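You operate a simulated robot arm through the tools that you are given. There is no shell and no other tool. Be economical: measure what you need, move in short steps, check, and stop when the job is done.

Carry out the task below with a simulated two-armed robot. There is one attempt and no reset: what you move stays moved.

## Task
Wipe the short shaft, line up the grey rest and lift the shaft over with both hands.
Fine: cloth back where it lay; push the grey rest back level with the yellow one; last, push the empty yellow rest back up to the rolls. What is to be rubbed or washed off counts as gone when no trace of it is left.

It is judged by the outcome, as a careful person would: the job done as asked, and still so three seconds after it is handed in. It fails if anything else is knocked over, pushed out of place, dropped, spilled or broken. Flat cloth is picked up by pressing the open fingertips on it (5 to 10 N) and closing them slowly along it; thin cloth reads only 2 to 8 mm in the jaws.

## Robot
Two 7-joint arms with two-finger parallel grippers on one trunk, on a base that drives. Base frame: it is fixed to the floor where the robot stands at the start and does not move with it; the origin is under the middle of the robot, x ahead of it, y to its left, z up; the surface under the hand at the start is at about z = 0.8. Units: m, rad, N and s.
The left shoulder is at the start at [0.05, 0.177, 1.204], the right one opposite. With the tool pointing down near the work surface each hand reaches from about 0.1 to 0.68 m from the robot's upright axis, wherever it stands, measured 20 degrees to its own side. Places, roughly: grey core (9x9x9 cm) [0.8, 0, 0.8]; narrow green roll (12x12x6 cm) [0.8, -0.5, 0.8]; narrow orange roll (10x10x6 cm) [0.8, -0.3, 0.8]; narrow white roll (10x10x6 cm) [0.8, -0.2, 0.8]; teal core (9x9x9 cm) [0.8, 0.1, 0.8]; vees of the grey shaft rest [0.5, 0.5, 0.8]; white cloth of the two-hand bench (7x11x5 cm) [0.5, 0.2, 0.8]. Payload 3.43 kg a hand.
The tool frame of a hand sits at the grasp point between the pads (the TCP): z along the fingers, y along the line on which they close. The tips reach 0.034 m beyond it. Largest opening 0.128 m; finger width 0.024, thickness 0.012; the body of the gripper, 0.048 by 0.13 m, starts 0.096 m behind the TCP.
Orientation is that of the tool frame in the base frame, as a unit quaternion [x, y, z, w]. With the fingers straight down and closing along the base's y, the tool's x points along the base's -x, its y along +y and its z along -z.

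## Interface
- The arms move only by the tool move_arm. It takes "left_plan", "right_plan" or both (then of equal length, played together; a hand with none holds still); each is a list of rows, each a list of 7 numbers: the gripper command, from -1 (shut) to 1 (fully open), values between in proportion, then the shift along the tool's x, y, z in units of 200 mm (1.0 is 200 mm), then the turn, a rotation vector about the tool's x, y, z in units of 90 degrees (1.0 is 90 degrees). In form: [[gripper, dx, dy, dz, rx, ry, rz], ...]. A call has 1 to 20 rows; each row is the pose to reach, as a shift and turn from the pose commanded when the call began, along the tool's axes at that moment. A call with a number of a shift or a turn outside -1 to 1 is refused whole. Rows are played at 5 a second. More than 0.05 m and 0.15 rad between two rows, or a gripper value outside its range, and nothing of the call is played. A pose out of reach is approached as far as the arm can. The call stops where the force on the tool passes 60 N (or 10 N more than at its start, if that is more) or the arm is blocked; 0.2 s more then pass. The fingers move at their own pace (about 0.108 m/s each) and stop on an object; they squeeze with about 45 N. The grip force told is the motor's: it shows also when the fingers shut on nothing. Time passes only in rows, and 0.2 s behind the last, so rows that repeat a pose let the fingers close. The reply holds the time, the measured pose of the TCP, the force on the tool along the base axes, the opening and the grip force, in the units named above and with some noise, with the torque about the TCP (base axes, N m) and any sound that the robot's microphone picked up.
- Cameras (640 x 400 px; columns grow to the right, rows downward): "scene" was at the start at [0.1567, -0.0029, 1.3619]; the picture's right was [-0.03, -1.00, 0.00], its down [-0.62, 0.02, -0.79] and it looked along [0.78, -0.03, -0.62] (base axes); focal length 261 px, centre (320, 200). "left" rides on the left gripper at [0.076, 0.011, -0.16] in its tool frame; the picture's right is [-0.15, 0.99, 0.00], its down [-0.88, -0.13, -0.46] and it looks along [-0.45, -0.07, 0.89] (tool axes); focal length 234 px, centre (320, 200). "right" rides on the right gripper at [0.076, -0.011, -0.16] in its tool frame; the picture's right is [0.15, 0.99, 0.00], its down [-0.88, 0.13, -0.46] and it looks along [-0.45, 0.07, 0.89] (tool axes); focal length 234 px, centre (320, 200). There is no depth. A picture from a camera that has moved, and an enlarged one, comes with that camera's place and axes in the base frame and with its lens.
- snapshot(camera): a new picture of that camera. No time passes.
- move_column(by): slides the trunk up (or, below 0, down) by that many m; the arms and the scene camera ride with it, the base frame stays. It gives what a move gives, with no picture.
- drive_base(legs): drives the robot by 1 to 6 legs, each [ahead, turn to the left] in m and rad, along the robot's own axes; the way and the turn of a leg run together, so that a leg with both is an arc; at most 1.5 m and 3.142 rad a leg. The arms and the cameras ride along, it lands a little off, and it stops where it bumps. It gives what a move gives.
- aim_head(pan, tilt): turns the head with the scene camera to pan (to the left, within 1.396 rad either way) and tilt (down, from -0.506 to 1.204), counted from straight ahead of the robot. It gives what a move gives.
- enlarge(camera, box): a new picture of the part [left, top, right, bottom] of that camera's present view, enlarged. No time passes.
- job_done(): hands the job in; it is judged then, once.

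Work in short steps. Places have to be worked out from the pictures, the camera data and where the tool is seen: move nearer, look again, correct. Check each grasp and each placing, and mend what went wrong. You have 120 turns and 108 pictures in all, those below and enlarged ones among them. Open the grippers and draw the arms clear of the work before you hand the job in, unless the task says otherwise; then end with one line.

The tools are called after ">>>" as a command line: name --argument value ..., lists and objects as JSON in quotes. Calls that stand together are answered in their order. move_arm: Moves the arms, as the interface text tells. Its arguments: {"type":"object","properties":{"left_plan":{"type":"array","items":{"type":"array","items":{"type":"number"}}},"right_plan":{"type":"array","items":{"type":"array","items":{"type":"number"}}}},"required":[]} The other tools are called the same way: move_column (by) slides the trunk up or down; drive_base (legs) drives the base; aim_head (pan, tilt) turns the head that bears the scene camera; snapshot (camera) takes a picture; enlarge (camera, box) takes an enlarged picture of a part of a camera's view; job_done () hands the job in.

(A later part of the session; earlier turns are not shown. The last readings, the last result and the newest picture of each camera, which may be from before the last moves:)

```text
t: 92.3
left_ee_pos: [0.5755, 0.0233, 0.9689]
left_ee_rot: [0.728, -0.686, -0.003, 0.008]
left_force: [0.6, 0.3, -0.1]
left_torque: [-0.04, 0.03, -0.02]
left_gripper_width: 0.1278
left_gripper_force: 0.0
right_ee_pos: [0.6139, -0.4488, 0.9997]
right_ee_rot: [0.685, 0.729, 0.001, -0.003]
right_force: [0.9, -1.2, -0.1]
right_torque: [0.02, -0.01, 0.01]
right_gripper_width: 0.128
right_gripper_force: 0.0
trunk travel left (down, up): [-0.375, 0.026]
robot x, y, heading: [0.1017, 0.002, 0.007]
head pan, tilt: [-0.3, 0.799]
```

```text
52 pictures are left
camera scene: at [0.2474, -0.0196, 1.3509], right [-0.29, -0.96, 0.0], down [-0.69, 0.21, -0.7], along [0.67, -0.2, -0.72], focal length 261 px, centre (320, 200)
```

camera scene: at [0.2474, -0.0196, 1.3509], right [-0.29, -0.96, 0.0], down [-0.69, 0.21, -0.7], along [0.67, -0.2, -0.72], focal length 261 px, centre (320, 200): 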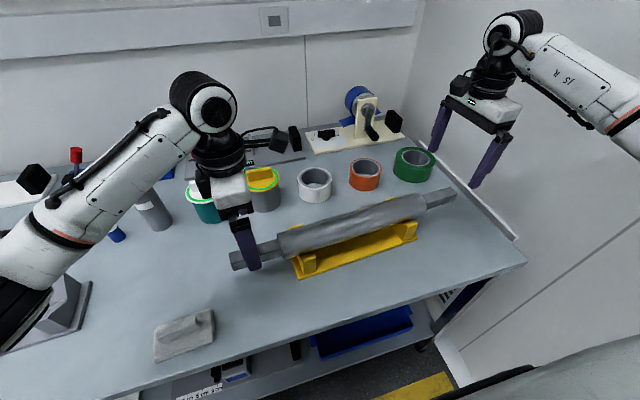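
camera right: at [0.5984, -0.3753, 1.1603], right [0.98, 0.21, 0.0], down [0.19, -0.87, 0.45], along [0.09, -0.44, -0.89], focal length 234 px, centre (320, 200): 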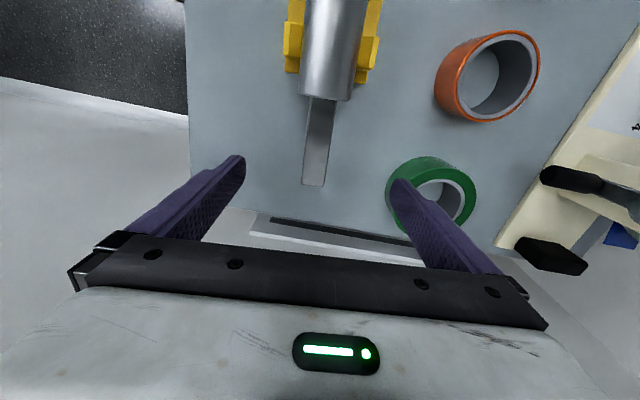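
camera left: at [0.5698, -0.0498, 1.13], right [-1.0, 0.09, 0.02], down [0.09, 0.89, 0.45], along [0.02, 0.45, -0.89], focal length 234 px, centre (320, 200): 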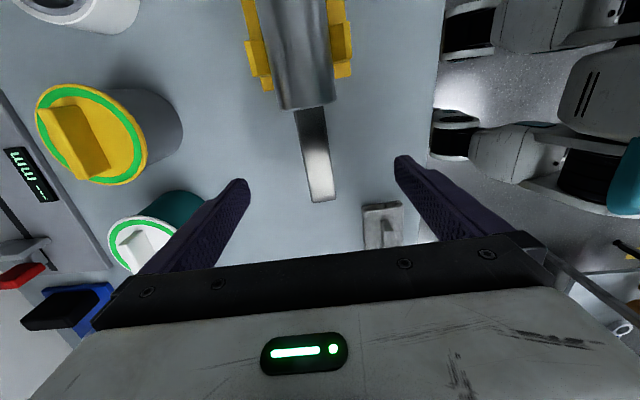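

Both grippers are over the ends; right needs −5 mm in x. I lower both to the axis height (0.872).

>>> move_arm --left_plan '[[0.6, 0, 0.005, 0.15, 0, 0, 0], [0.4, 0, 0.005, 0.3, 0, 0, 0], [0.2, 0, 0.005, 0.42, 0, 0, 0], [0.2, 0, 0.005, 0.485, 0, 0, 0]]' --right_plan '[[0.6, 0, -0.025, 0.2, 0, 0, 0], [0.4, 0, -0.025, 0.4, 0, 0, 0], [0.2, 0, -0.025, 0.55, 0, 0, 0], [0.2, 0, -0.025, 0.64, 0, 0, 0]]'

>>> snapshot --camera "right"

>>> snapshot --camera "left"

```text
t: 93.3
left_ee_pos: [0.5729, 0.0246, 0.8727]
left_ee_rot: [0.727, -0.687, -0.003, 0.009]
left_force: [0.9, 0.0, -0.6]
left_torque: [0.01, 0.01, 0.0]
left_gripper_width: 0.0767
left_gripper_force: 0.1
right_ee_pos: [0.6054, -0.4497, 0.8725]
right_ee_rot: [0.685, 0.728, 0.001, -0.002]
right_force: [-0.5, -0.2, -1.3]
right_torque: [-0.04, 0.02, 0.04]
right_gripper_width: 0.077
right_gripper_force: 0.0
trunk travel left (down, up): [-0.375, 0.026]
robot x, y, heading: [0.0982, 0.0014, 0.006]
head pan, tilt: [-0.3, 0.799]
```

```text
51 pictures are left
camera right: at [0.5897, -0.3768, 1.0322], right [0.98, 0.21, 0.0], down [0.18, -0.87, 0.45], along [0.09, -0.44, -0.89], focal length 234 px, centre (320, 200)
```

right: 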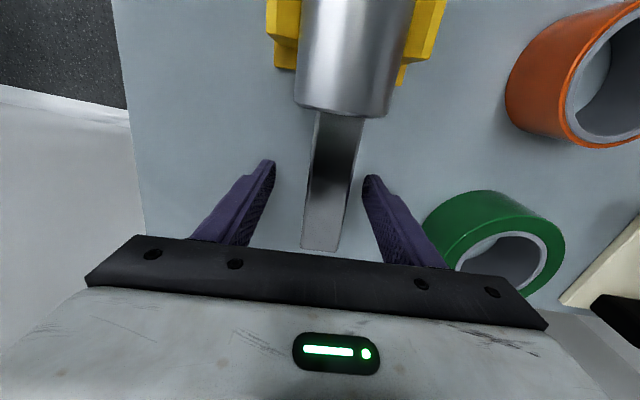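

```text
50 pictures are left
camera left: at [0.5678, -0.0504, 1.0335], right [-1.0, 0.09, 0.02], down [0.09, 0.89, 0.45], along [0.03, 0.45, -0.89], focal length 234 px, centre (320, 200)
```

left: 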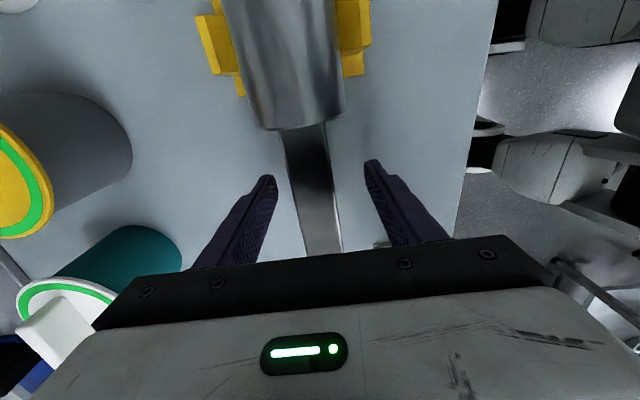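

Squares sit slightly toward +x in both jaws; I correct 4–5 mm and close gradually.

>>> move_arm --left_plan '[[0, 0, -0.02, 0, 0, 0, 0], [-0.3, 0, -0.02, 0, 0, 0, 0], [-0.5, 0, -0.02, 0, 0, 0, 0], [-0.6, 0, -0.02, 0, 0, 0, 0], [-0.8, 0, -0.02, 0, 0, 0, 0], [-1, 0, -0.02, 0, 0, 0, 0], [-1, 0, -0.02, 0, 0, 0, 0]]' --right_plan '[[0, 0, 0.025, 0, 0, 0, 0], [-0.3, 0, 0.025, 0, 0, 0, 0], [-0.5, 0, 0.025, 0, 0, 0, 0], [-0.6, 0, 0.025, 0, 0, 0, 0], [-0.8, 0, 0.025, 0, 0, 0, 0], [-1, 0, 0.025, 0, 0, 0, 0], [-1, 0, 0.025, 0, 0, 0, 0]]'

```text
t: 94.9
left_ee_pos: [0.5758, 0.0245, 0.8724]
left_ee_rot: [0.728, -0.686, -0.003, 0.009]
left_force: [-3.7, -1.1, 0.3]
left_torque: [0.53, -0.56, 1.33]
left_gripper_width: 0.0302
left_gripper_force: 45.0
right_ee_pos: [0.6092, -0.4495, 0.8729]
right_ee_rot: [0.685, 0.729, 0.0, -0.003]
right_force: [-0.1, -1.0, 0.1]
right_torque: [0.1, 0.6, 1.42]
right_gripper_width: 0.0304
right_gripper_force: 45.3
trunk travel left (down, up): [-0.375, 0.026]
robot x, y, heading: [0.0977, 0.0022, 0.01]
head pan, tilt: [-0.3, 0.799]
```

Both hold the 30 mm squares. I lift 2 cm together and read the forces.

>>> move_arm --left_plan '[[-1, 0, -0.02, -0.03, 0, 0, 0], [-1, 0, -0.02, -0.06, 0, 0, 0], [-1, 0, -0.02, -0.1, 0, 0, 0], [-1, 0, -0.02, -0.1, 0, 0, 0]]' --right_plan '[[-1, 0, 0, -0.03, 0, 0, 0], [-1, 0, 0, -0.06, 0, 0, 0], [-1, 0, 0, -0.1, 0, 0, 0], [-1, 0, 0, -0.1, 0, 0, 0]]'

>>> snapshot --camera "scene"

```text
t: 95.9
left_ee_pos: [0.5817, 0.0231, 0.8889]
left_ee_rot: [0.727, -0.687, -0.004, 0.01]
left_force: [0.9, -4.3, -10.0]
left_torque: [0.74, -0.95, 0.53]
left_gripper_width: 0.0299
left_gripper_force: 45.3
right_ee_pos: [0.612, -0.4503, 0.8918]
right_ee_rot: [0.685, 0.728, 0.0, -0.004]
right_force: [-0.1, 3.5, -8.9]
right_torque: [-0.5, 0.93, -0.36]
right_gripper_width: 0.03
right_gripper_force: 45.0
trunk travel left (down, up): [-0.375, 0.026]
robot x, y, heading: [0.1015, 0.004, 0.01]
head pan, tilt: [-0.3, 0.799]
```

```text
49 pictures are left
camera scene: at [0.2486, -0.0201, 1.3506], right [-0.29, -0.96, 0.0], down [-0.69, 0.21, -0.7], along [0.67, -0.2, -0.72], focal length 261 px, centre (320, 200)
```

scene: 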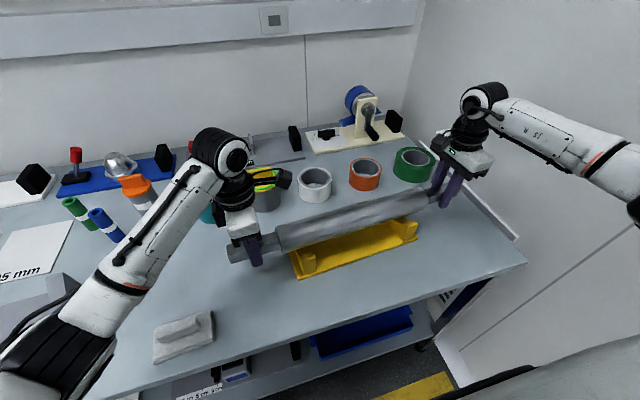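

Lifted, ~2 kg in all. I raise it 15 cm more and draw it 12 cm toward the robot.

>>> move_arm --left_plan '[[-1, 0, 0, -0.15, 0, 0, 0], [-1, 0, 0, -0.3, 0, 0, 0], [-1, 0, 0, -0.45, 0, 0, 0], [-1, 0, 0, -0.6, 0, 0, 0], [-1, 0, 0.1, -0.7, 0, 0, 0], [-1, 0, 0.25, -0.75, 0, 0, 0], [-1, 0, 0.4, -0.75, 0, 0, 0], [-1, 0, 0.5, -0.75, 0, 0, 0], [-1, 0, 0.6, -0.75, 0, 0, 0]]' --right_plan '[[-1, 0, 0, -0.15, 0, 0, 0], [-1, 0, 0, -0.3, 0, 0, 0], [-1, 0, 0, -0.45, 0, 0, 0], [-1, 0, 0, -0.6, 0, 0, 0], [-1, 0, -0.1, -0.7, 0, 0, 0], [-1, 0, -0.25, -0.75, 0, 0, 0], [-1, 0, -0.4, -0.75, 0, 0, 0], [-1, 0, -0.5, -0.75, 0, 0, 0], [-1, 0, -0.6, -0.75, 0, 0, 0]]'

>>> snapshot --camera "scene"

```text
t: 97.9
left_ee_pos: [0.516, 0.023, 1.0366]
left_ee_rot: [0.724, -0.69, 0.0, 0.013]
left_force: [-6.5, -20.6, -6.3]
left_torque: [-0.53, -1.03, -1.29]
left_gripper_width: 0.0323
left_gripper_force: 44.5
left hand out of reach, approached as far as the arm can: row 7, 8, 9
right_ee_pos: [0.4929, -0.4543, 1.0412]
right_ee_rot: [0.684, 0.729, 0.002, -0.005]
right_force: [6.1, 20.5, -11.7]
right_torque: [-0.55, 1.04, -1.34]
right_gripper_width: 0.0328
right_gripper_force: 44.7
trunk travel left (down, up): [-0.375, 0.026]
robot x, y, heading: [0.0952, 0.0025, 0.008]
head pan, tilt: [-0.3, 0.799]
```

```text
48 pictures are left
camera scene: at [0.2477, -0.0204, 1.3508], right [-0.29, -0.96, 0.0], down [-0.69, 0.21, -0.7], along [0.67, -0.2, -0.72], focal length 261 px, centre (320, 200)
```

scene: 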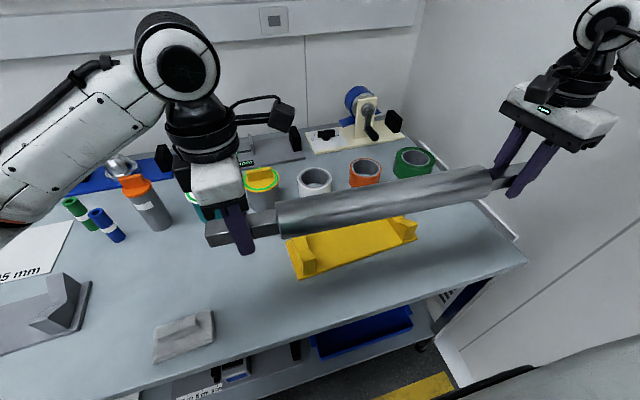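

The left arm hit a joint limit while drawing in, skewing the shaft. I bring the right hand forward again 5 cm to relieve it.

>>> move_arm --right_plan '[[-1, 0, 0.06, 0, 0, 0, 0], [-1, 0, 0.12, 0, 0, 0, 0], [-1, 0, 0.18, 0, 0, 0, 0], [-1, 0, 0.24, 0, 0, 0, 0], [-1, 0, 0.24, 0, 0, 0, 0]]'

```text
t: 99.1
left_ee_pos: [0.5169, 0.0257, 1.0359]
left_ee_rot: [0.726, -0.687, -0.003, 0.01]
left_force: [-2.2, -11.9, -8.6]
left_torque: [-0.81, -0.81, -0.69]
left_gripper_width: 0.0297
left_gripper_force: 45.1
right_ee_pos: [0.5409, -0.4551, 1.0419]
right_ee_rot: [0.685, 0.728, 0.001, -0.005]
right_force: [2.4, 12.5, -9.3]
right_torque: [0.54, 0.78, -0.87]
right_gripper_width: 0.0302
right_gripper_force: 45.3
trunk travel left (down, up): [-0.375, 0.026]
robot x, y, heading: [0.0983, 0.0021, 0.005]
head pan, tilt: [-0.3, 0.799]
```

Tension nearly relieved; I close 5 mm more, then drive: back off 0.25, turn left, ahead 0.65, turn right.

>>> move_arm --right_plan '[[-1, 0.02, 0, 0, 0, 0, 0], [-1, 0.025, 0, 0, 0, 0, 0]]'

>>> drive_base --legs '[[-0.25, 0]]'

>>> snapshot --camera "scene"

```text
t: 99.7
left_ee_pos: [0.5189, 0.0285, 1.0359]
left_ee_rot: [0.727, -0.687, -0.007, 0.008]
left_force: [-5.0, 13.1, -9.8]
left_torque: [-1.06, -0.8, -1.26]
left_gripper_width: 0.03
left_gripper_force: 45.3
right_ee_pos: [0.5399, -0.4519, 1.0419]
right_ee_rot: [0.688, 0.726, -0.001, -0.001]
right_force: [4.8, -13.1, -8.7]
right_torque: [1.06, 0.82, -1.13]
right_gripper_width: 0.03
right_gripper_force: 45.2
trunk travel left (down, up): [-0.375, 0.026]
robot x, y, heading: [0.098, 0.003, 0.01]
head pan, tilt: [-0.3, 0.799]
```

```text
t: 101.5
left_ee_pos: [0.2689, 0.0263, 1.0366]
left_ee_rot: [0.726, -0.688, -0.008, 0.007]
left_force: [-4.5, 28.5, -9.9]
left_torque: [0.14, -1.03, -0.79]
left_gripper_width: 0.0299
left_gripper_force: 45.0
right_ee_pos: [0.2908, -0.4541, 1.0413]
right_ee_rot: [0.687, 0.726, -0.001, -0.001]
right_force: [5.1, -27.1, -8.1]
right_torque: [0.09, 1.01, -0.91]
right_gripper_width: 0.0298
right_gripper_force: 45.3
trunk travel left (down, up): [-0.375, 0.026]
robot x, y, heading: [-0.1528, 0.0025, 0.011]
head pan, tilt: [-0.3, 0.799]
```

```text
47 pictures are left
camera scene: at [-0.0009, -0.0217, 1.3508], right [-0.29, -0.96, 0.0], down [-0.69, 0.21, -0.7], along [0.67, -0.2, -0.72], focal length 261 px, centre (320, 200)
```

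scene: 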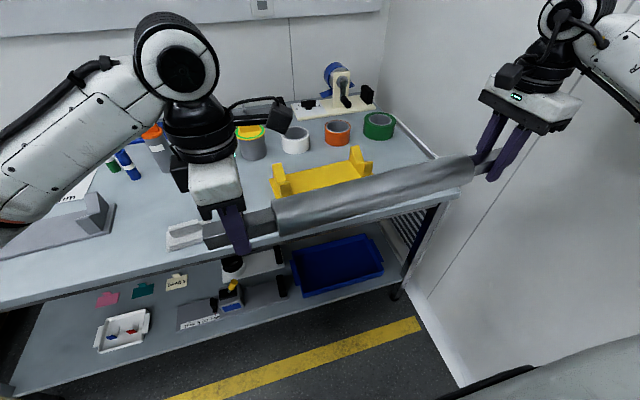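

Now slightly in compression (28 N); I ease it by 3 mm and do the turn-drive-turn.

>>> move_arm --right_plan '[[-1, -0.015, 0, 0, 0, 0, 0], [-1, -0.015, 0, 0, 0, 0, 0]]'

>>> drive_base --legs '[[0, 1.56]]'

>>> drive_base --legs '[[0.65, 0]]'

>>> drive_base --legs '[[0, -1.57]]'

>>> snapshot --camera "scene"

```text
t: 102.1
left_ee_pos: [0.2673, 0.0254, 1.0362]
left_ee_rot: [0.725, -0.689, -0.007, 0.007]
left_force: [-1.2, -16.5, -9.3]
left_torque: [1.16, -1.04, -0.29]
left_gripper_width: 0.0296
left_gripper_force: 45.4
right_ee_pos: [0.292, -0.4553, 1.0403]
right_ee_rot: [0.686, 0.728, -0.002, -0.002]
right_force: [2.1, 15.0, -8.4]
right_torque: [-1.09, 1.03, -1.05]
right_gripper_width: 0.03
right_gripper_force: 45.0
trunk travel left (down, up): [-0.375, 0.026]
robot x, y, heading: [-0.1478, 0.0018, 0.008]
head pan, tilt: [-0.3, 0.799]
```

```text
t: 106.3
left_ee_pos: [-0.1658, 0.4209, 1.0361]
left_ee_rot: [1.0, 0.018, 0.002, 0.011]
left_force: [20.7, -2.2, -8.9]
left_torque: [0.93, -0.28, -0.78]
left_gripper_width: 0.0298
left_gripper_force: 44.6
right_ee_pos: [0.3144, 0.4357, 1.0425]
right_ee_rot: [-0.021, 1.0, -0.003, -0.001]
right_force: [-20.1, 3.6, -10.5]
right_torque: [-0.89, -0.11, -0.98]
right_gripper_width: 0.03
right_gripper_force: 45.4
trunk travel left (down, up): [-0.375, 0.026]
robot x, y, heading: [-0.1533, 0.0021, 1.56]
head pan, tilt: [-0.3, 0.799]
```

```text
t: 109.9
left_ee_pos: [-0.1636, 1.0668, 1.0352]
left_ee_rot: [1.0, 0.02, 0.002, 0.01]
left_force: [0.6, -3.9, -9.5]
left_torque: [0.82, 0.12, -0.83]
left_gripper_width: 0.0298
left_gripper_force: 45.2
right_ee_pos: [0.3187, 1.0806, 1.0411]
right_ee_rot: [-0.022, 1.0, -0.002, -0.001]
right_force: [-1.4, 4.3, -9.4]
right_torque: [-0.86, -0.17, -1.02]
right_gripper_width: 0.03
right_gripper_force: 45.5
trunk travel left (down, up): [-0.375, 0.026]
robot x, y, heading: [-0.145, 0.645, 1.562]
head pan, tilt: [-0.3, 0.799]
```

```text
t: 114.1
left_ee_pos: [0.275, 0.6655, 1.036]
left_ee_rot: [0.722, -0.692, -0.006, 0.009]
left_force: [-2.9, -0.9, -10.3]
left_torque: [-0.17, -0.89, -0.87]
left_gripper_width: 0.03
left_gripper_force: 44.4
right_ee_pos: [0.2905, 0.1844, 1.0407]
right_ee_rot: [0.69, 0.724, -0.001, -0.002]
right_force: [3.7, -0.1, -9.1]
right_torque: [0.14, 0.85, -1.01]
right_gripper_width: 0.0302
right_gripper_force: 45.2
trunk travel left (down, up): [-0.375, 0.026]
robot x, y, heading: [-0.1451, 0.6429, -0.005]
head pan, tilt: [-0.3, 0.799]
```

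```text
46 pictures are left
camera scene: at [0.0042, 0.621, 1.3507], right [-0.3, -0.95, 0.0], down [-0.68, 0.22, -0.7], along [0.66, -0.21, -0.72], focal length 261 px, centre (320, 200)
```

scene: 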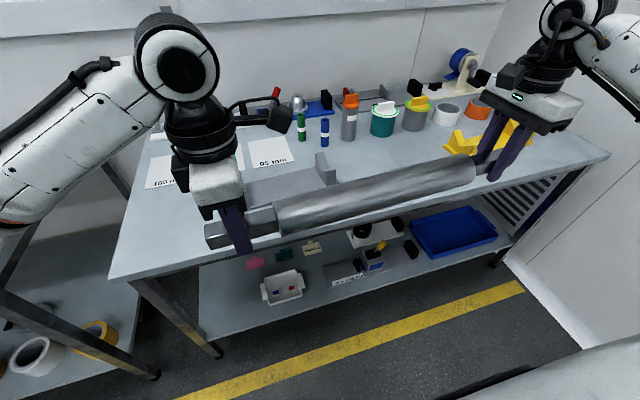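

All steady. I drive 0.25 m forward, then shift the arms.

>>> drive_base --legs '[[0.25, 0.01]]'

>>> aim_head --pan 0 --tilt 0.85

>>> snapshot --camera "scene"

```text
t: 116.0
left_ee_pos: [0.5264, 0.6713, 1.0353]
left_ee_rot: [0.725, -0.688, -0.006, 0.009]
left_force: [-3.9, -2.4, -9.7]
left_torque: [0.52, -0.81, -0.89]
left_gripper_width: 0.0301
left_gripper_force: 44.6
right_ee_pos: [0.5514, 0.1905, 1.0396]
right_ee_rot: [0.686, 0.728, -0.002, -0.004]
right_force: [4.2, 2.4, -10.3]
right_torque: [-0.72, 0.84, -1.08]
right_gripper_width: 0.0298
right_gripper_force: 45.3
trunk travel left (down, up): [-0.375, 0.026]
robot x, y, heading: [0.1089, 0.6429, 0.01]
head pan, tilt: [-0.3, 0.799]
```

```text
t: 116.8
left_ee_pos: [0.5269, 0.6716, 1.0338]
left_ee_rot: [0.726, -0.688, -0.007, 0.009]
left_force: [-2.4, -0.5, -9.5]
left_torque: [0.13, -1.21, -0.43]
left_gripper_width: 0.0299
left_gripper_force: 45.3
right_ee_pos: [0.5499, 0.1917, 1.0407]
right_ee_rot: [0.686, 0.727, -0.002, -0.003]
right_force: [4.2, 1.1, -8.8]
right_torque: [0.02, 1.21, -1.3]
right_gripper_width: 0.0299
right_gripper_force: 45.2
trunk travel left (down, up): [-0.375, 0.026]
robot x, y, heading: [0.1078, 0.6455, 0.008]
head pan, tilt: [0.0, 0.85]
```

```text
45 pictures are left
camera scene: at [0.2586, 0.6476, 1.3467], right [0.01, -1.0, 0.0], down [-0.75, -0.01, -0.66], along [0.66, 0.01, -0.75], focal length 261 px, centre (320, 200)
```

scene: 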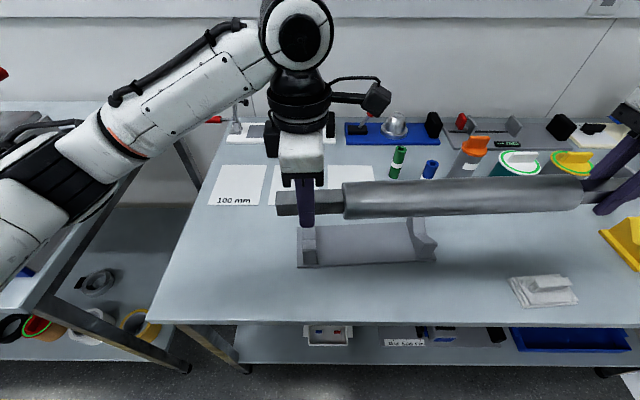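

I shift both hands +0.11 m in y and forward over the grey rest.

>>> move_arm --left_plan '[[-1, -0.09, -0.047, 0, 0, 0, 0], [-1, -0.18, -0.093, 0, 0, 0, 0], [-1, -0.27, -0.14, 0, 0, 0, 0], [-1, -0.36, -0.186, 0, 0, 0, 0], [-1, -0.45, -0.233, 0, 0, 0, 0], [-1, -0.536, -0.279, 0, 0, 0, 0], [-1, -0.536, -0.279, 0, 0, 0, 0]]' --right_plan '[[-1, 0.09, 0.055, 0, 0, 0, 0], [-1, 0.178, 0.11, 0, 0, 0, 0], [-1, 0.267, 0.165, 0, 0, 0, 0], [-1, 0.355, 0.22, 0, 0, 0, 0], [-1, 0.445, 0.275, 0, 0, 0, 0], [-1, 0.531, 0.331, 0, 0, 0, 0], [-1, 0.531, 0.331, 0, 0, 0, 0]]'

>>> snapshot --camera "scene"

>>> snapshot --camera "left"

>>> snapshot --camera "right"

```text
t: 118.3
left_ee_pos: [0.5774, 0.7821, 1.0326]
left_ee_rot: [0.727, -0.687, -0.005, 0.009]
left_force: [5.6, -1.0, -6.7]
left_torque: [-0.75, -0.7, 1.42]
left_gripper_width: 0.0302
left_gripper_force: 45.8
right_ee_pos: [0.6112, 0.3012, 1.0405]
right_ee_rot: [0.685, 0.728, -0.002, -0.003]
right_force: [-6.9, 0.6, -11.4]
right_torque: [-0.59, 0.69, 1.42]
right_gripper_width: 0.03
right_gripper_force: 44.9
trunk travel left (down, up): [-0.375, 0.026]
robot x, y, heading: [0.1113, 0.6499, 0.01]
head pan, tilt: [0.0, 0.85]
```

```text
44 pictures are left
camera scene: at [0.2586, 0.6475, 1.3467], right [0.01, -1.0, 0.0], down [-0.75, -0.01, -0.66], along [0.66, 0.01, -0.75], focal length 261 px, centre (320, 200)
```

scene: 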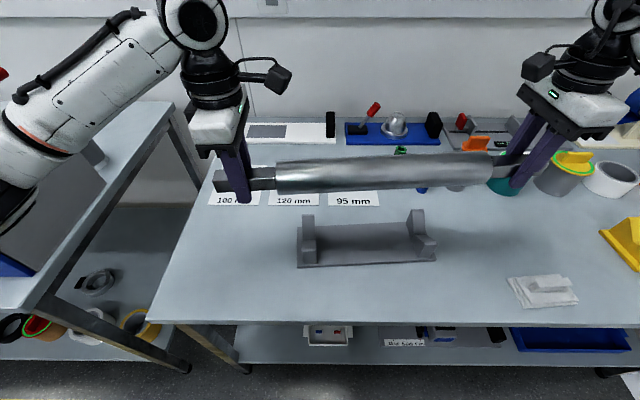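

```text
43 pictures are left
camera left: at [0.5728, 0.7071, 1.1949], right [-1.0, 0.09, 0.02], down [0.09, 0.89, 0.45], along [0.02, 0.45, -0.89], focal length 234 px, centre (320, 200)
```

left: 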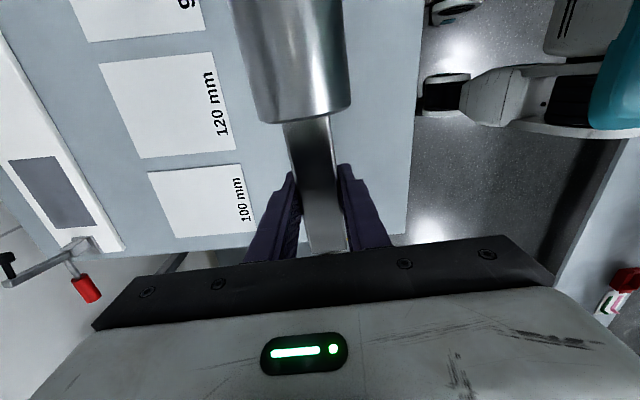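

```text
42 pictures are left
camera right: at [0.5959, 0.3755, 1.2004], right [0.98, 0.21, -0.01], down [0.19, -0.87, 0.45], along [0.09, -0.45, -0.89], focal length 234 px, centre (320, 200)
```

right: 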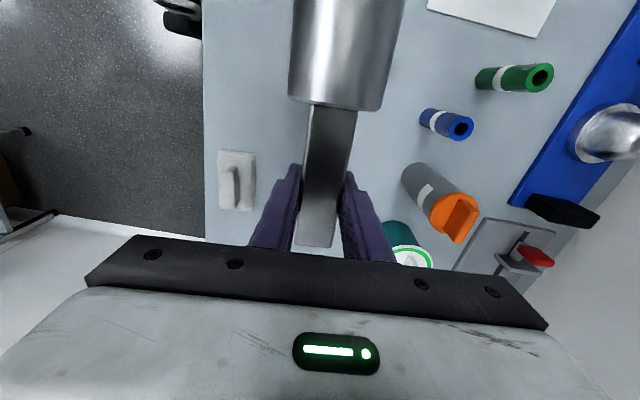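

Shaft hangs over the grey rest. I enlarge the rest's vees to check alignment.

>>> enlarge --camera "scene" --box '[270, 140, 470, 280]'

```text
2.86 times, centred on (370, 210) of scene
camera zoom: at [0.2586, 0.6475, 1.3467], right [0.01, -1.0, 0.0], down [-0.75, -0.01, -0.66], along [0.66, 0.01, -0.75], focal length 745 px, centre (177, 171)
```

zoom: 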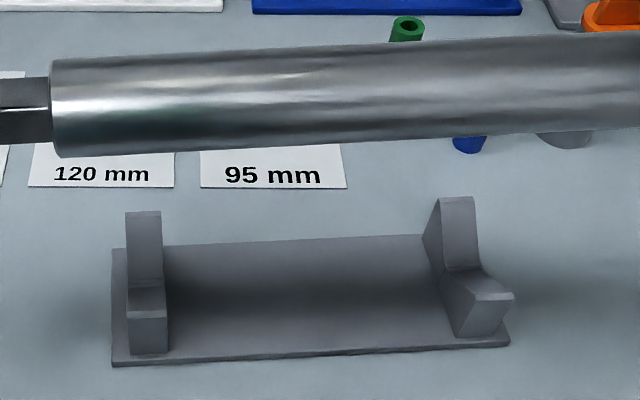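

Vee notches at ≈(0.602,0.420) and (0.585,0.678): shaft (mid x 0.594, slope −0.07) lines up. I lower 13 cm together.

>>> move_arm --left_plan '[[-1, 0, 0, 0.13, 0, 0, 0], [-1, 0, 0, 0.26, 0, 0, 0], [-1, 0, 0, 0.39, 0, 0, 0], [-1, 0, 0, 0.5, 0, 0, 0], [-1, 0, 0, 0.58, 0, 0, 0], [-1, 0, 0, 0.63, 0, 0, 0]]' --right_plan '[[-1, 0, 0, 0.13, 0, 0, 0], [-1, 0, 0, 0.26, 0, 0, 0], [-1, 0, 0, 0.39, 0, 0, 0], [-1, 0, 0, 0.52, 0, 0, 0], [-1, 0, 0, 0.62, 0, 0, 0], [-1, 0, 0, 0.67, 0, 0, 0]]'

>>> snapshot --camera "scene"

>>> snapshot --camera "right"

>>> snapshot --camera "left"

```text
t: 119.8
left_ee_pos: [0.5731, 0.7802, 0.9073]
left_ee_rot: [0.727, -0.686, -0.008, 0.009]
left_force: [3.8, 2.9, -14.8]
left_torque: [1.29, -0.64, 1.09]
left_gripper_width: 0.0303
left_gripper_force: 44.8
right_ee_pos: [0.6084, 0.3009, 0.9069]
right_ee_rot: [0.686, 0.728, -0.001, -0.003]
right_force: [-3.6, -3.0, -3.3]
right_torque: [1.31, 0.83, 0.88]
right_gripper_width: 0.0301
right_gripper_force: 44.7
trunk travel left (down, up): [-0.375, 0.026]
robot x, y, heading: [0.1114, 0.6458, 0.005]
head pan, tilt: [0.0, 0.85]
```

```text
40 pictures are left
camera scene: at [0.2589, 0.648, 1.3467], right [0.01, -1.0, 0.0], down [-0.75, -0.01, -0.66], along [0.66, 0.01, -0.75], focal length 261 px, centre (320, 200)
```

scene: 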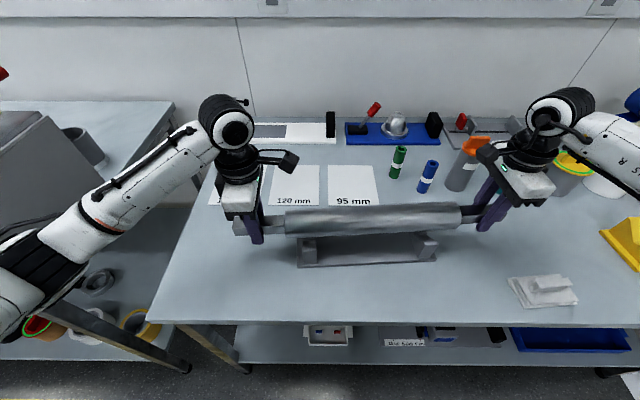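

```text
39 pictures are left
camera right: at [0.5939, 0.3745, 1.066], right [0.98, 0.2, 0.0], down [0.18, -0.87, 0.45], along [0.09, -0.45, -0.89], focal length 234 px, centre (320, 200)
```

right: 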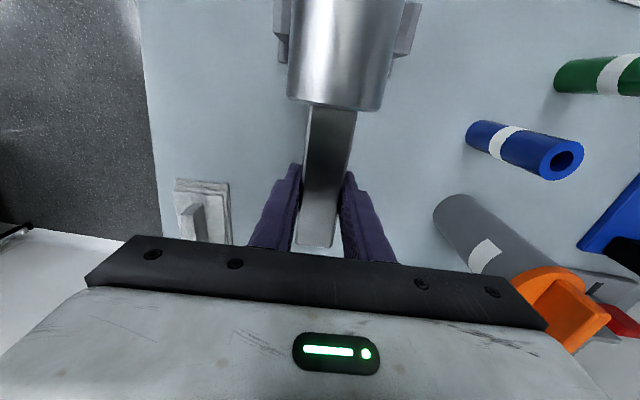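

```text
38 pictures are left
camera left: at [0.5687, 0.7054, 1.068], right [-1.0, 0.09, 0.02], down [0.09, 0.89, 0.45], along [0.02, 0.45, -0.89], focal length 234 px, centre (320, 200)
```

left: 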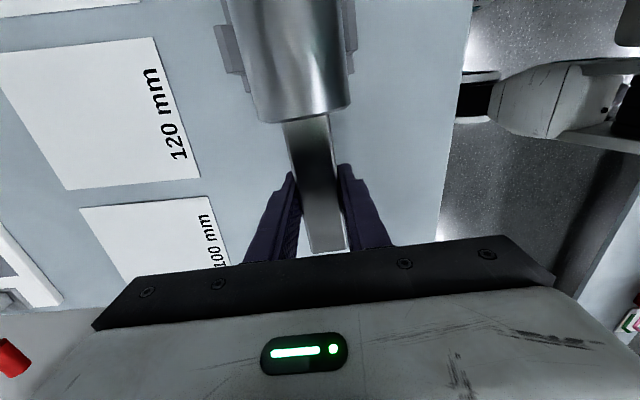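

The shaft sits between the vee arms on both sides. I lower further in small steps.

>>> move_arm --left_plan '[[-1, 0, -0.01, 0.04, 0, 0, 0], [-1, 0, -0.01, 0.08, 0, 0, 0], [-1, 0, -0.01, 0.12, 0, 0, 0]]' --right_plan '[[-1, 0, 0, 0.04, 0, 0, 0], [-1, 0, 0, 0.08, 0, 0, 0], [-1, 0, 0, 0.12, 0, 0, 0]]'

```text
t: 120.5
left_ee_pos: [0.5749, 0.7814, 0.8845]
left_ee_rot: [0.727, -0.687, -0.008, 0.009]
left_force: [4.7, 3.4, -13.1]
left_torque: [1.1, -0.52, 1.19]
left_gripper_width: 0.0303
left_gripper_force: 45.3
right_ee_pos: [0.6094, 0.3008, 0.8823]
right_ee_rot: [0.685, 0.728, -0.002, -0.002]
right_force: [-4.5, -3.6, -4.7]
right_torque: [0.73, 0.68, 0.9]
right_gripper_width: 0.03
right_gripper_force: 45.2
trunk travel left (down, up): [-0.375, 0.026]
robot x, y, heading: [0.1069, 0.6476, 0.008]
head pan, tilt: [0.0, 0.85]
```

Still no contact at 0.883; I go on.

>>> move_arm --left_plan '[[-1, 0, 0, 0.02, 0, 0, 0], [-1, 0, 0, 0.04, 0, 0, 0], [-1, 0, 0, 0.06, 0, 0, 0]]' --right_plan '[[-1, 0, 0, 0.02, 0, 0, 0], [-1, 0, 0, 0.04, 0, 0, 0], [-1, 0, 0, 0.05, 0, 0, 0]]'

```text
t: 121.3
left_ee_pos: [0.5759, 0.7814, 0.875]
left_ee_rot: [0.727, -0.687, -0.003, 0.009]
left_force: [8.2, 1.7, 5.4]
left_torque: [0.92, -0.27, 1.01]
left_gripper_width: 0.0302
left_gripper_force: 44.7
right_ee_pos: [0.6098, 0.3012, 0.8741]
right_ee_rot: [0.685, 0.728, -0.001, 0.0]
right_force: [-0.8, -0.8, -0.7]
right_torque: [-1.4, 0.47, 1.02]
right_gripper_width: 0.03
right_gripper_force: 44.8
trunk travel left (down, up): [-0.375, 0.026]
robot x, y, heading: [0.1105, 0.6436, 0.012]
head pan, tilt: [0.0, 0.85]
```

The rest now carries the weight. A look before releasing.

>>> enlarge --camera "scene" --box '[220, 160, 500, 290]'

```text
2.29 times, centred on (360, 225) of scene
camera zoom: at [0.2577, 0.6485, 1.3474], right [0.01, -1.0, 0.0], down [-0.75, -0.01, -0.66], along [0.66, 0.01, -0.75], focal length 596 px, centre (229, 143)
```

zoom: 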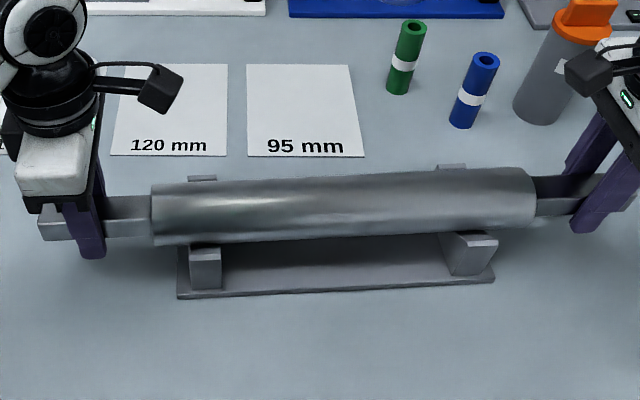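

Seated and centred. I lower 1–2 mm more, and open both hands slowly.

>>> move_arm --left_plan '[[-1, 0, 0, 0.0, 0, 0, 0], [-0.5, 0, 0, 0, 0, 0, 0], [-0.4, 0, 0, 0.0, 0, 0, 0], [-0.2, 0, 0, 0.0, 0, 0, 0], [0.2, 0, 0, 0.0, 0, 0, 0], [0.2, 0, 0, 0.0, 0, 0, 0]]' --right_plan '[[-1, 0, 0, 0.008, 0, 0, 0], [-0.5, 0, 0, 0.008, 0, 0, 0], [-0.4, 0, 0, 0.008, 0, 0, 0], [-0.2, 0, 0, 0.008, 0, 0, 0], [0.2, 0, 0, 0.008, 0, 0, 0], [0.2, 0, 0, 0.008, 0, 0, 0]]'

>>> snapshot --camera "scene"

>>> snapshot --camera "left"

>>> snapshot --camera "right"

```text
t: 122.8
left_ee_pos: [0.5736, 0.7826, 0.8735]
left_ee_rot: [0.726, -0.688, -0.006, 0.009]
left_force: [0.2, 0.9, 0.5]
left_torque: [-0.04, -0.03, 0.02]
left_gripper_width: 0.0768
left_gripper_force: 0.1
right_ee_pos: [0.609, 0.3007, 0.8707]
right_ee_rot: [0.686, 0.728, -0.002, -0.002]
right_force: [-0.6, 0.3, 0.1]
right_torque: [0.01, 0.02, -0.04]
right_gripper_width: 0.0767
right_gripper_force: 0.1
trunk travel left (down, up): [-0.375, 0.026]
robot x, y, heading: [0.1108, 0.6479, 0.011]
head pan, tilt: [0.0, 0.85]
```

```text
36 pictures are left
camera scene: at [0.2572, 0.6484, 1.3469], right [0.01, -1.0, 0.0], down [-0.75, -0.01, -0.66], along [0.66, 0.01, -0.75], focal length 261 px, centre (320, 200)
```

scene: 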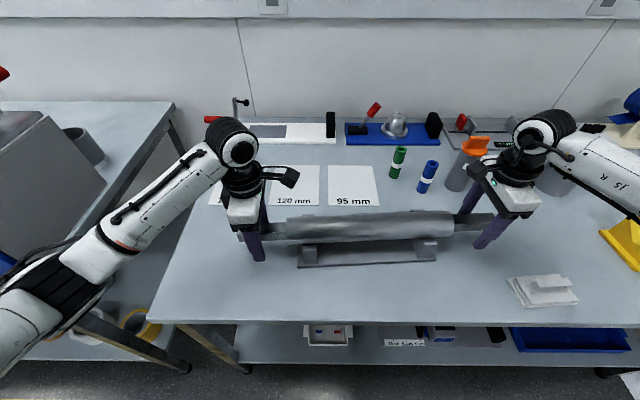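

```text
35 pictures are left
camera left: at [0.5694, 0.7068, 1.0338], right [-1.0, 0.09, 0.02], down [0.09, 0.89, 0.45], along [0.02, 0.45, -0.89], focal length 234 px, centre (320, 200)
```

left: 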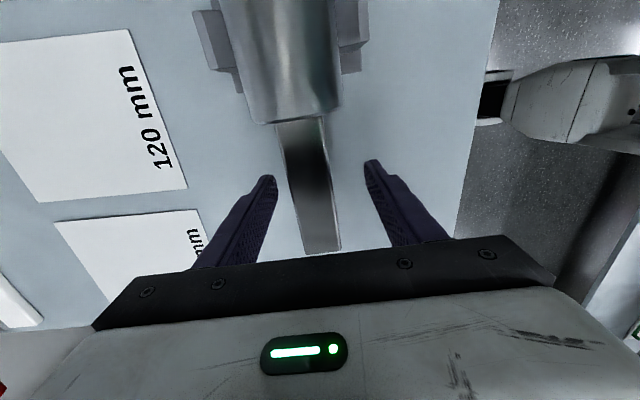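

```text
34 pictures are left
camera right: at [0.5933, 0.375, 1.0316], right [0.98, 0.21, 0.0], down [0.19, -0.87, 0.45], along [0.09, -0.45, -0.89], focal length 234 px, centre (320, 200)
```

right: 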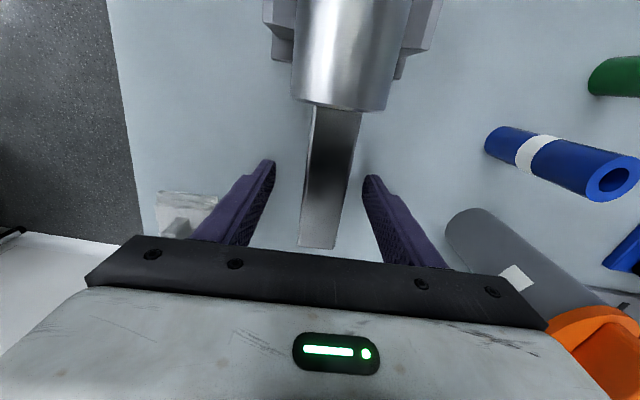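

The shaft rests on the grey rest unaided. I raise both hands straight up and open, then draw them in.

>>> move_arm --left_plan '[[0.4, 0, 0, -0.15, 0, 0, 0], [0.4, 0, 0, -0.35, 0, 0, 0], [0.4, 0, 0, -0.55, 0, 0, 0], [0.4, 0, 0, -0.75, 0, 0, 0], [0.4, 0, 0, -0.95, 0, 0, 0], [0.4, 0, 0.2, -0.95, 0, 0, 0], [0.4, 0, 0.4, -0.95, 0, 0, 0], [0.4, 0, 0.5, -0.95, 0, 0, 0]]' --right_plan '[[0.4, 0, 0, -0.15, 0, 0, 0], [0.4, 0, 0, -0.35, 0, 0, 0], [0.4, 0, 0, -0.55, 0, 0, 0], [0.4, 0, 0, -0.75, 0, 0, 0], [0.4, 0, 0, -0.95, 0, 0, 0], [0.4, 0.1, -0.2, -0.95, 0, 0, 0], [0.4, 0.2, -0.4, -0.95, 0, 0, 0], [0.4, 0.3, -0.6, -0.95, 0, 0, 0]]'

>>> snapshot --camera "scene"

```text
t: 124.5
left_ee_pos: [0.4888, 0.782, 1.0633]
left_ee_rot: [0.725, -0.689, -0.005, 0.01]
left_force: [-0.3, 0.4, 0.7]
left_torque: [-0.02, -0.01, 0.01]
left_gripper_width: 0.0899
left_gripper_force: 0.1
left hand out of reach, approached as far as the arm can: row 8
right_ee_pos: [0.4823, 0.3549, 1.0637]
right_ee_rot: [0.686, 0.728, -0.002, -0.001]
right_force: [-0.6, -0.2, 0.3]
right_torque: [0.05, 0.0, -0.03]
right_gripper_width: 0.0896
right_gripper_force: 0.0
trunk travel left (down, up): [-0.375, 0.026]
robot x, y, heading: [0.1076, 0.6459, 0.003]
head pan, tilt: [0.0, 0.85]
```

```text
33 pictures are left
camera scene: at [0.2568, 0.6488, 1.347], right [0.01, -1.0, 0.0], down [-0.75, -0.01, -0.66], along [0.66, 0.01, -0.75], focal length 261 px, centre (320, 200)
```

scene: 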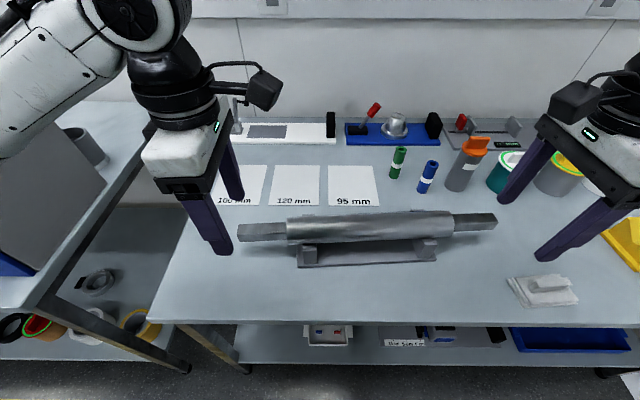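

Now drive to the yellow rest: back off, turn left, reverse 0.65, turn right, forward.

>>> drive_base --legs '[[-0.25, 0], [0, 1.565], [-0.63, 0], [0, -1.57], [0.23, 0]]'

>>> aim_head --pan -0.3 --tilt 0.8

>>> snapshot --camera "scene"

```text
t: 138.5
left_ee_pos: [0.4836, 0.1758, 1.0634]
left_ee_rot: [0.738, -0.674, -0.006, 0.009]
left_force: [-0.5, 0.4, 0.5]
left_torque: [-0.02, 0.02, -0.02]
left_gripper_width: 0.0896
left_gripper_force: 0.0
right_ee_pos: [0.4947, -0.2516, 1.0625]
right_ee_rot: [0.672, 0.741, -0.001, -0.002]
right_force: [0.2, 0.7, -0.8]
right_torque: [0.04, 0.02, 0.02]
right_gripper_width: 0.0894
right_gripper_force: 0.0
trunk travel left (down, up): [-0.375, 0.026]
robot x, y, heading: [0.1073, 0.0276, 0.044]
head pan, tilt: [0.0, 0.85]
```

```text
t: 139.3
left_ee_pos: [0.483, 0.1767, 1.0637]
left_ee_rot: [0.738, -0.674, -0.005, 0.01]
left_force: [-0.5, 0.1, -0.5]
left_torque: [0.03, 0.01, 0.0]
left_gripper_width: 0.0898
left_gripper_force: 0.2
right_ee_pos: [0.4945, -0.2501, 1.0638]
right_ee_rot: [0.671, 0.741, -0.002, -0.003]
right_force: [-0.8, 0.0, -0.1]
right_torque: [-0.02, 0.0, 0.0]
right_gripper_width: 0.0896
right_gripper_force: 0.0
trunk travel left (down, up): [-0.375, 0.026]
robot x, y, heading: [0.1097, 0.0276, 0.044]
head pan, tilt: [-0.3, 0.799]
```

```text
32 pictures are left
camera scene: at [0.257, 0.0107, 1.3509], right [-0.25, -0.97, 0.0], down [-0.69, 0.18, -0.7], along [0.68, -0.17, -0.72], focal length 261 px, centre (320, 200)
```

scene: 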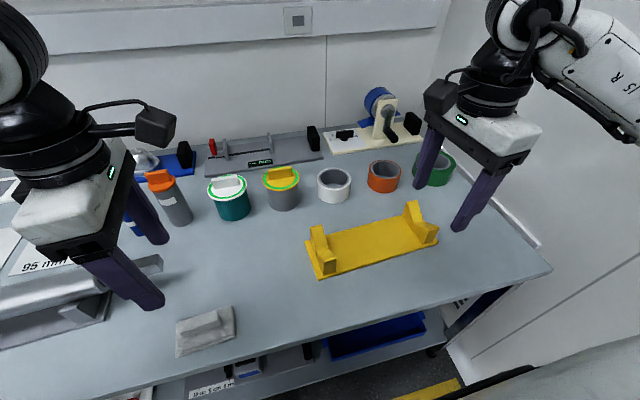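

Good. I enlarge the empty yellow rest and the rolls behind.

>>> enlarge --camera "scene" --box '[250, 150, 470, 290]'

```text
2.86 times, centred on (360, 220) of scene
camera zoom: at [0.257, 0.0107, 1.3509], right [-0.25, -0.97, 0.0], down [-0.69, 0.18, -0.7], along [0.68, -0.17, -0.72], focal length 745 px, centre (206, 143)
```

zoom: 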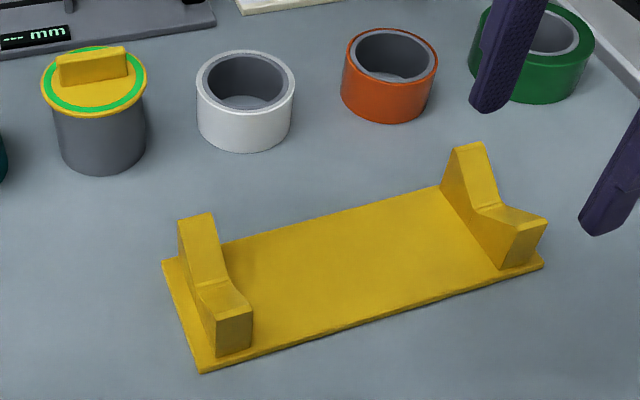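

Rest front edge (0.5325,-0.054)–(0.555,-0.370), depth 0.111; roll fronts at x≈0.75. I turn the right gripper square (closing along y), wide open, in front of the rest.

>>> move_arm --right_plan '[[1, 0.02, -0.01, 0, 0, 0, -0.09], [1, 0.04, -0.02, 0, 0, 0, -0.18], [1, 0.06, -0.03, 0, 0, 0, -0.27], [1, 0.08, -0.04, 0, 0, 0, -0.36], [1, 0.1, -0.05, 0, 0, 0, -0.45], [1, 0.12, -0.06, 0, 0, 0, -0.54], [1, 0.14, -0.07, 0, 0, 0, -0.63], [1, 0.16, -0.08, 0.1, 0, 0, -0.72], [1, 0.18, -0.1, 0.2, 0, 0, -0.81], [1, 0.196, -0.104, 0.3, 0, 0, -0.9], [1, 0.196, -0.104, 0.35, 0, 0, -0.937]]'

>>> snapshot --camera "right"

```text
t: 141.7
left_ee_pos: [0.4842, 0.1766, 1.0634]
left_ee_rot: [0.738, -0.674, -0.006, 0.01]
left_force: [-0.5, 0.3, 0.5]
left_torque: [0.01, -0.01, -0.03]
left_gripper_width: 0.0896
left_gripper_force: 0.1
right_ee_pos: [0.4696, -0.214, 0.9937]
right_ee_rot: [-0.001, 1.0, 0.0, -0.002]
right_force: [1.0, -0.1, 0.0]
right_torque: [-0.02, 0.0, -0.02]
right_gripper_width: 0.1277
right_gripper_force: 0.1
trunk travel left (down, up): [-0.375, 0.026]
robot x, y, heading: [0.1097, 0.0282, 0.047]
head pan, tilt: [-0.3, 0.799]
```

```text
30 pictures are left
camera right: at [0.3944, -0.2272, 1.1529], right [-0.15, 0.99, 0.0], down [0.88, 0.13, 0.45], along [0.45, 0.07, -0.89], focal length 234 px, centre (320, 200)
```

right: 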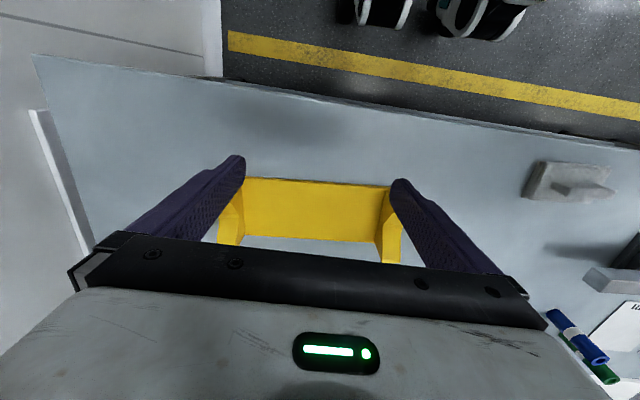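

Front edge confirmed at x≈0.54. I lower to TCP z 0.839 at x≈0.50.

>>> move_arm --right_plan '[[1, -0.05, 0, 0.2, 0, 0, 0], [1, -0.1, 0, 0.4, 0, 0, 0], [1, -0.13, 0, 0.6, 0, 0, 0], [1, -0.13, 0, 0.72, 0, 0, 0], [1, -0.13, 0, 0.775, 0, 0, 0]]'

>>> move_arm --right_plan '[[1, -0.05, 0, 0, 0, 0, 0], [1, -0.1, 0, 0, 0, 0, 0], [1, -0.15, 0, 0, 0, 0, 0], [1, -0.2, 0, 0, 0, 0, 0], [1, -0.25, 0, 0, 0, 0, 0], [1, -0.3, 0, 0, 0, 0, 0]]'

>>> enlarge --camera "scene" --box '[250, 150, 470, 290]'

```text
t: 142.9
left_ee_pos: [0.4839, 0.1769, 1.063]
left_ee_rot: [0.738, -0.675, -0.005, 0.01]
left_force: [0.0, 0.3, 0.8]
left_torque: [0.01, 0.01, -0.02]
left_gripper_width: 0.0896
left_gripper_force: 0.1
right_ee_pos: [0.4939, -0.215, 0.8372]
right_ee_rot: [0.0, 1.0, 0.0, -0.002]
right_force: [-0.4, 0.1, 0.0]
right_torque: [-0.02, 0.03, 0.03]
right_gripper_width: 0.1283
right_gripper_force: 0.0
trunk travel left (down, up): [-0.375, 0.026]
robot x, y, heading: [0.1103, 0.0292, 0.046]
head pan, tilt: [-0.3, 0.799]
```

```text
t: 144.3
left_ee_pos: [0.4846, 0.1754, 1.0626]
left_ee_rot: [0.738, -0.675, -0.006, 0.01]
left_force: [-0.5, -0.3, 1.1]
left_torque: [0.01, -0.02, -0.02]
left_gripper_width: 0.0897
left_gripper_force: 0.1
right_ee_pos: [0.5544, -0.2145, 0.8381]
right_ee_rot: [0.001, 1.0, 0.0, -0.002]
right_force: [-6.1, 0.4, 1.0]
right_torque: [-0.13, 0.17, -0.3]
right_gripper_width: 0.128
right_gripper_force: 0.1
trunk travel left (down, up): [-0.375, 0.026]
robot x, y, heading: [0.1087, 0.0233, 0.051]
head pan, tilt: [-0.3, 0.799]
```

```text
2.86 times, centred on (360, 220) of scene
camera zoom: at [0.2564, 0.0107, 1.3511], right [-0.25, -0.97, 0.0], down [-0.69, 0.18, -0.7], along [0.68, -0.17, -0.72], focal length 745 px, centre (206, 143)
```

zoom: 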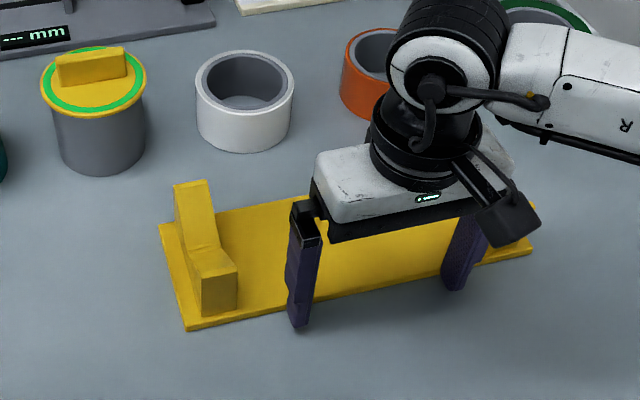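

It slides (6 N) and squares up. I push 5 cm more and check the gap.

>>> move_arm --right_plan '[[1, -0.05, 0, 0, 0, 0, 0], [1, -0.1, 0, 0, 0, 0, 0], [1, -0.15, 0, 0, 0, 0, 0], [1, -0.2, 0, 0, 0, 0, 0], [1, -0.25, 0, 0, 0, 0, 0]]'

>>> enlarge --camera "scene" --box '[250, 150, 470, 290]'

>>> snapshot --camera "right"

```text
t: 145.5
left_ee_pos: [0.4828, 0.1765, 1.0636]
left_ee_rot: [0.737, -0.675, -0.005, 0.009]
left_force: [-0.4, 0.6, -0.6]
left_torque: [0.01, -0.06, -0.04]
left_gripper_width: 0.0897
left_gripper_force: 0.0
right_ee_pos: [0.604, -0.2138, 0.8371]
right_ee_rot: [0.0, 1.0, 0.0, -0.002]
right_force: [-4.5, 1.2, -0.7]
right_torque: [-0.04, 0.14, -0.05]
right_gripper_width: 0.128
right_gripper_force: 0.0
trunk travel left (down, up): [-0.375, 0.026]
robot x, y, heading: [0.1098, 0.0279, 0.046]
head pan, tilt: [-0.3, 0.799]
```

```text
2.86 times, centred on (360, 220) of scene
camera zoom: at [0.2566, 0.0107, 1.351], right [-0.25, -0.97, 0.0], down [-0.69, 0.18, -0.7], along [0.68, -0.17, -0.72], focal length 745 px, centre (206, 143)
```

zoom: 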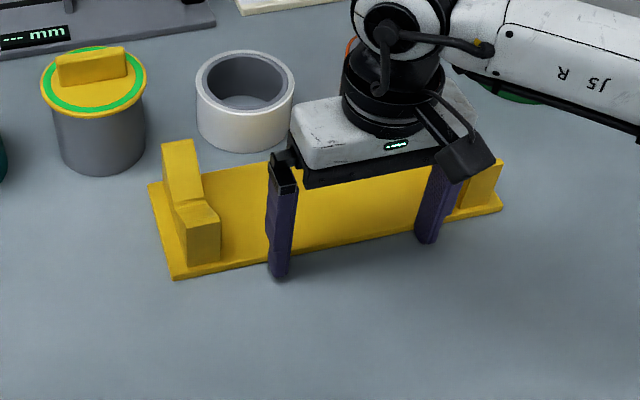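

```text
27 pictures are left
camera right: at [0.5293, -0.2265, 0.9972], right [-0.15, 0.99, 0.0], down [0.88, 0.13, 0.45], along [0.45, 0.07, -0.89], focal length 234 px, centre (320, 200)
```

right: 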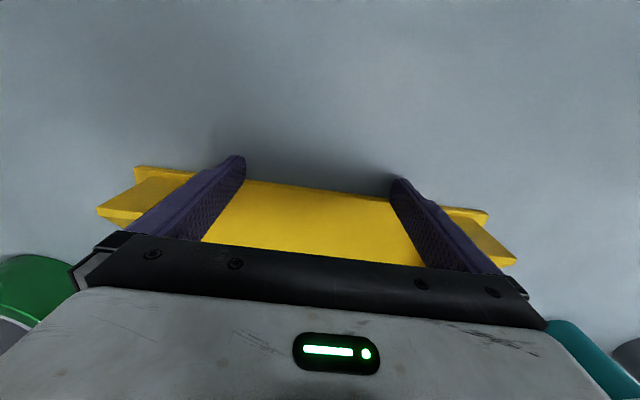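

Gap to the white roll ≈22 mm. I push 14 mm more slowly, watching the force.

>>> move_arm --right_plan '[[1, -0.02, 0, 0, 0, 0, 0], [1, -0.04, 0, 0, 0, 0, 0], [1, -0.055, 0, 0, 0, 0, 0], [1, -0.07, 0, 0, 0, 0, 0]]'

>>> enlarge --camera "scene" --box '[270, 160, 400, 250]'

```text
t: 146.5
left_ee_pos: [0.4825, 0.1762, 1.0633]
left_ee_rot: [0.738, -0.675, -0.006, 0.01]
left_force: [0.6, -0.9, 0.1]
left_torque: [0.01, -0.02, 0.0]
left_gripper_width: 0.0895
left_gripper_force: 0.1
right_ee_pos: [0.6182, -0.2143, 0.8389]
right_ee_rot: [0.0, 1.0, 0.001, -0.002]
right_force: [-7.7, 0.1, 1.2]
right_torque: [0.08, 0.21, 0.04]
right_gripper_width: 0.128
right_gripper_force: 0.1
trunk travel left (down, up): [-0.375, 0.026]
robot x, y, heading: [0.1042, 0.0265, 0.046]
head pan, tilt: [-0.3, 0.799]
```

```text
4.44 times, centred on (335, 205) of scene
camera zoom: at [0.2562, 0.0107, 1.3511], right [-0.25, -0.97, 0.0], down [-0.69, 0.18, -0.7], along [0.68, -0.17, -0.72], focal length 1158 px, centre (253, 178)
```

zoom: 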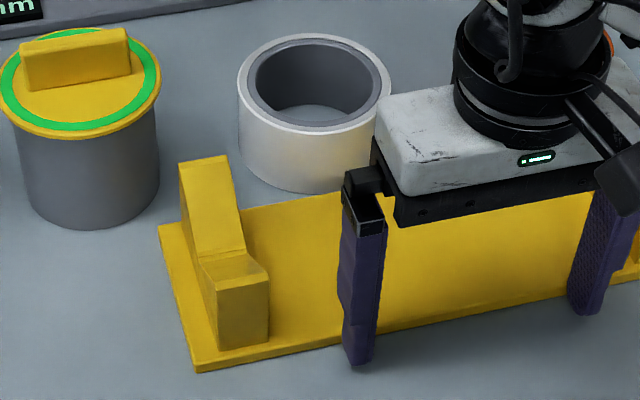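

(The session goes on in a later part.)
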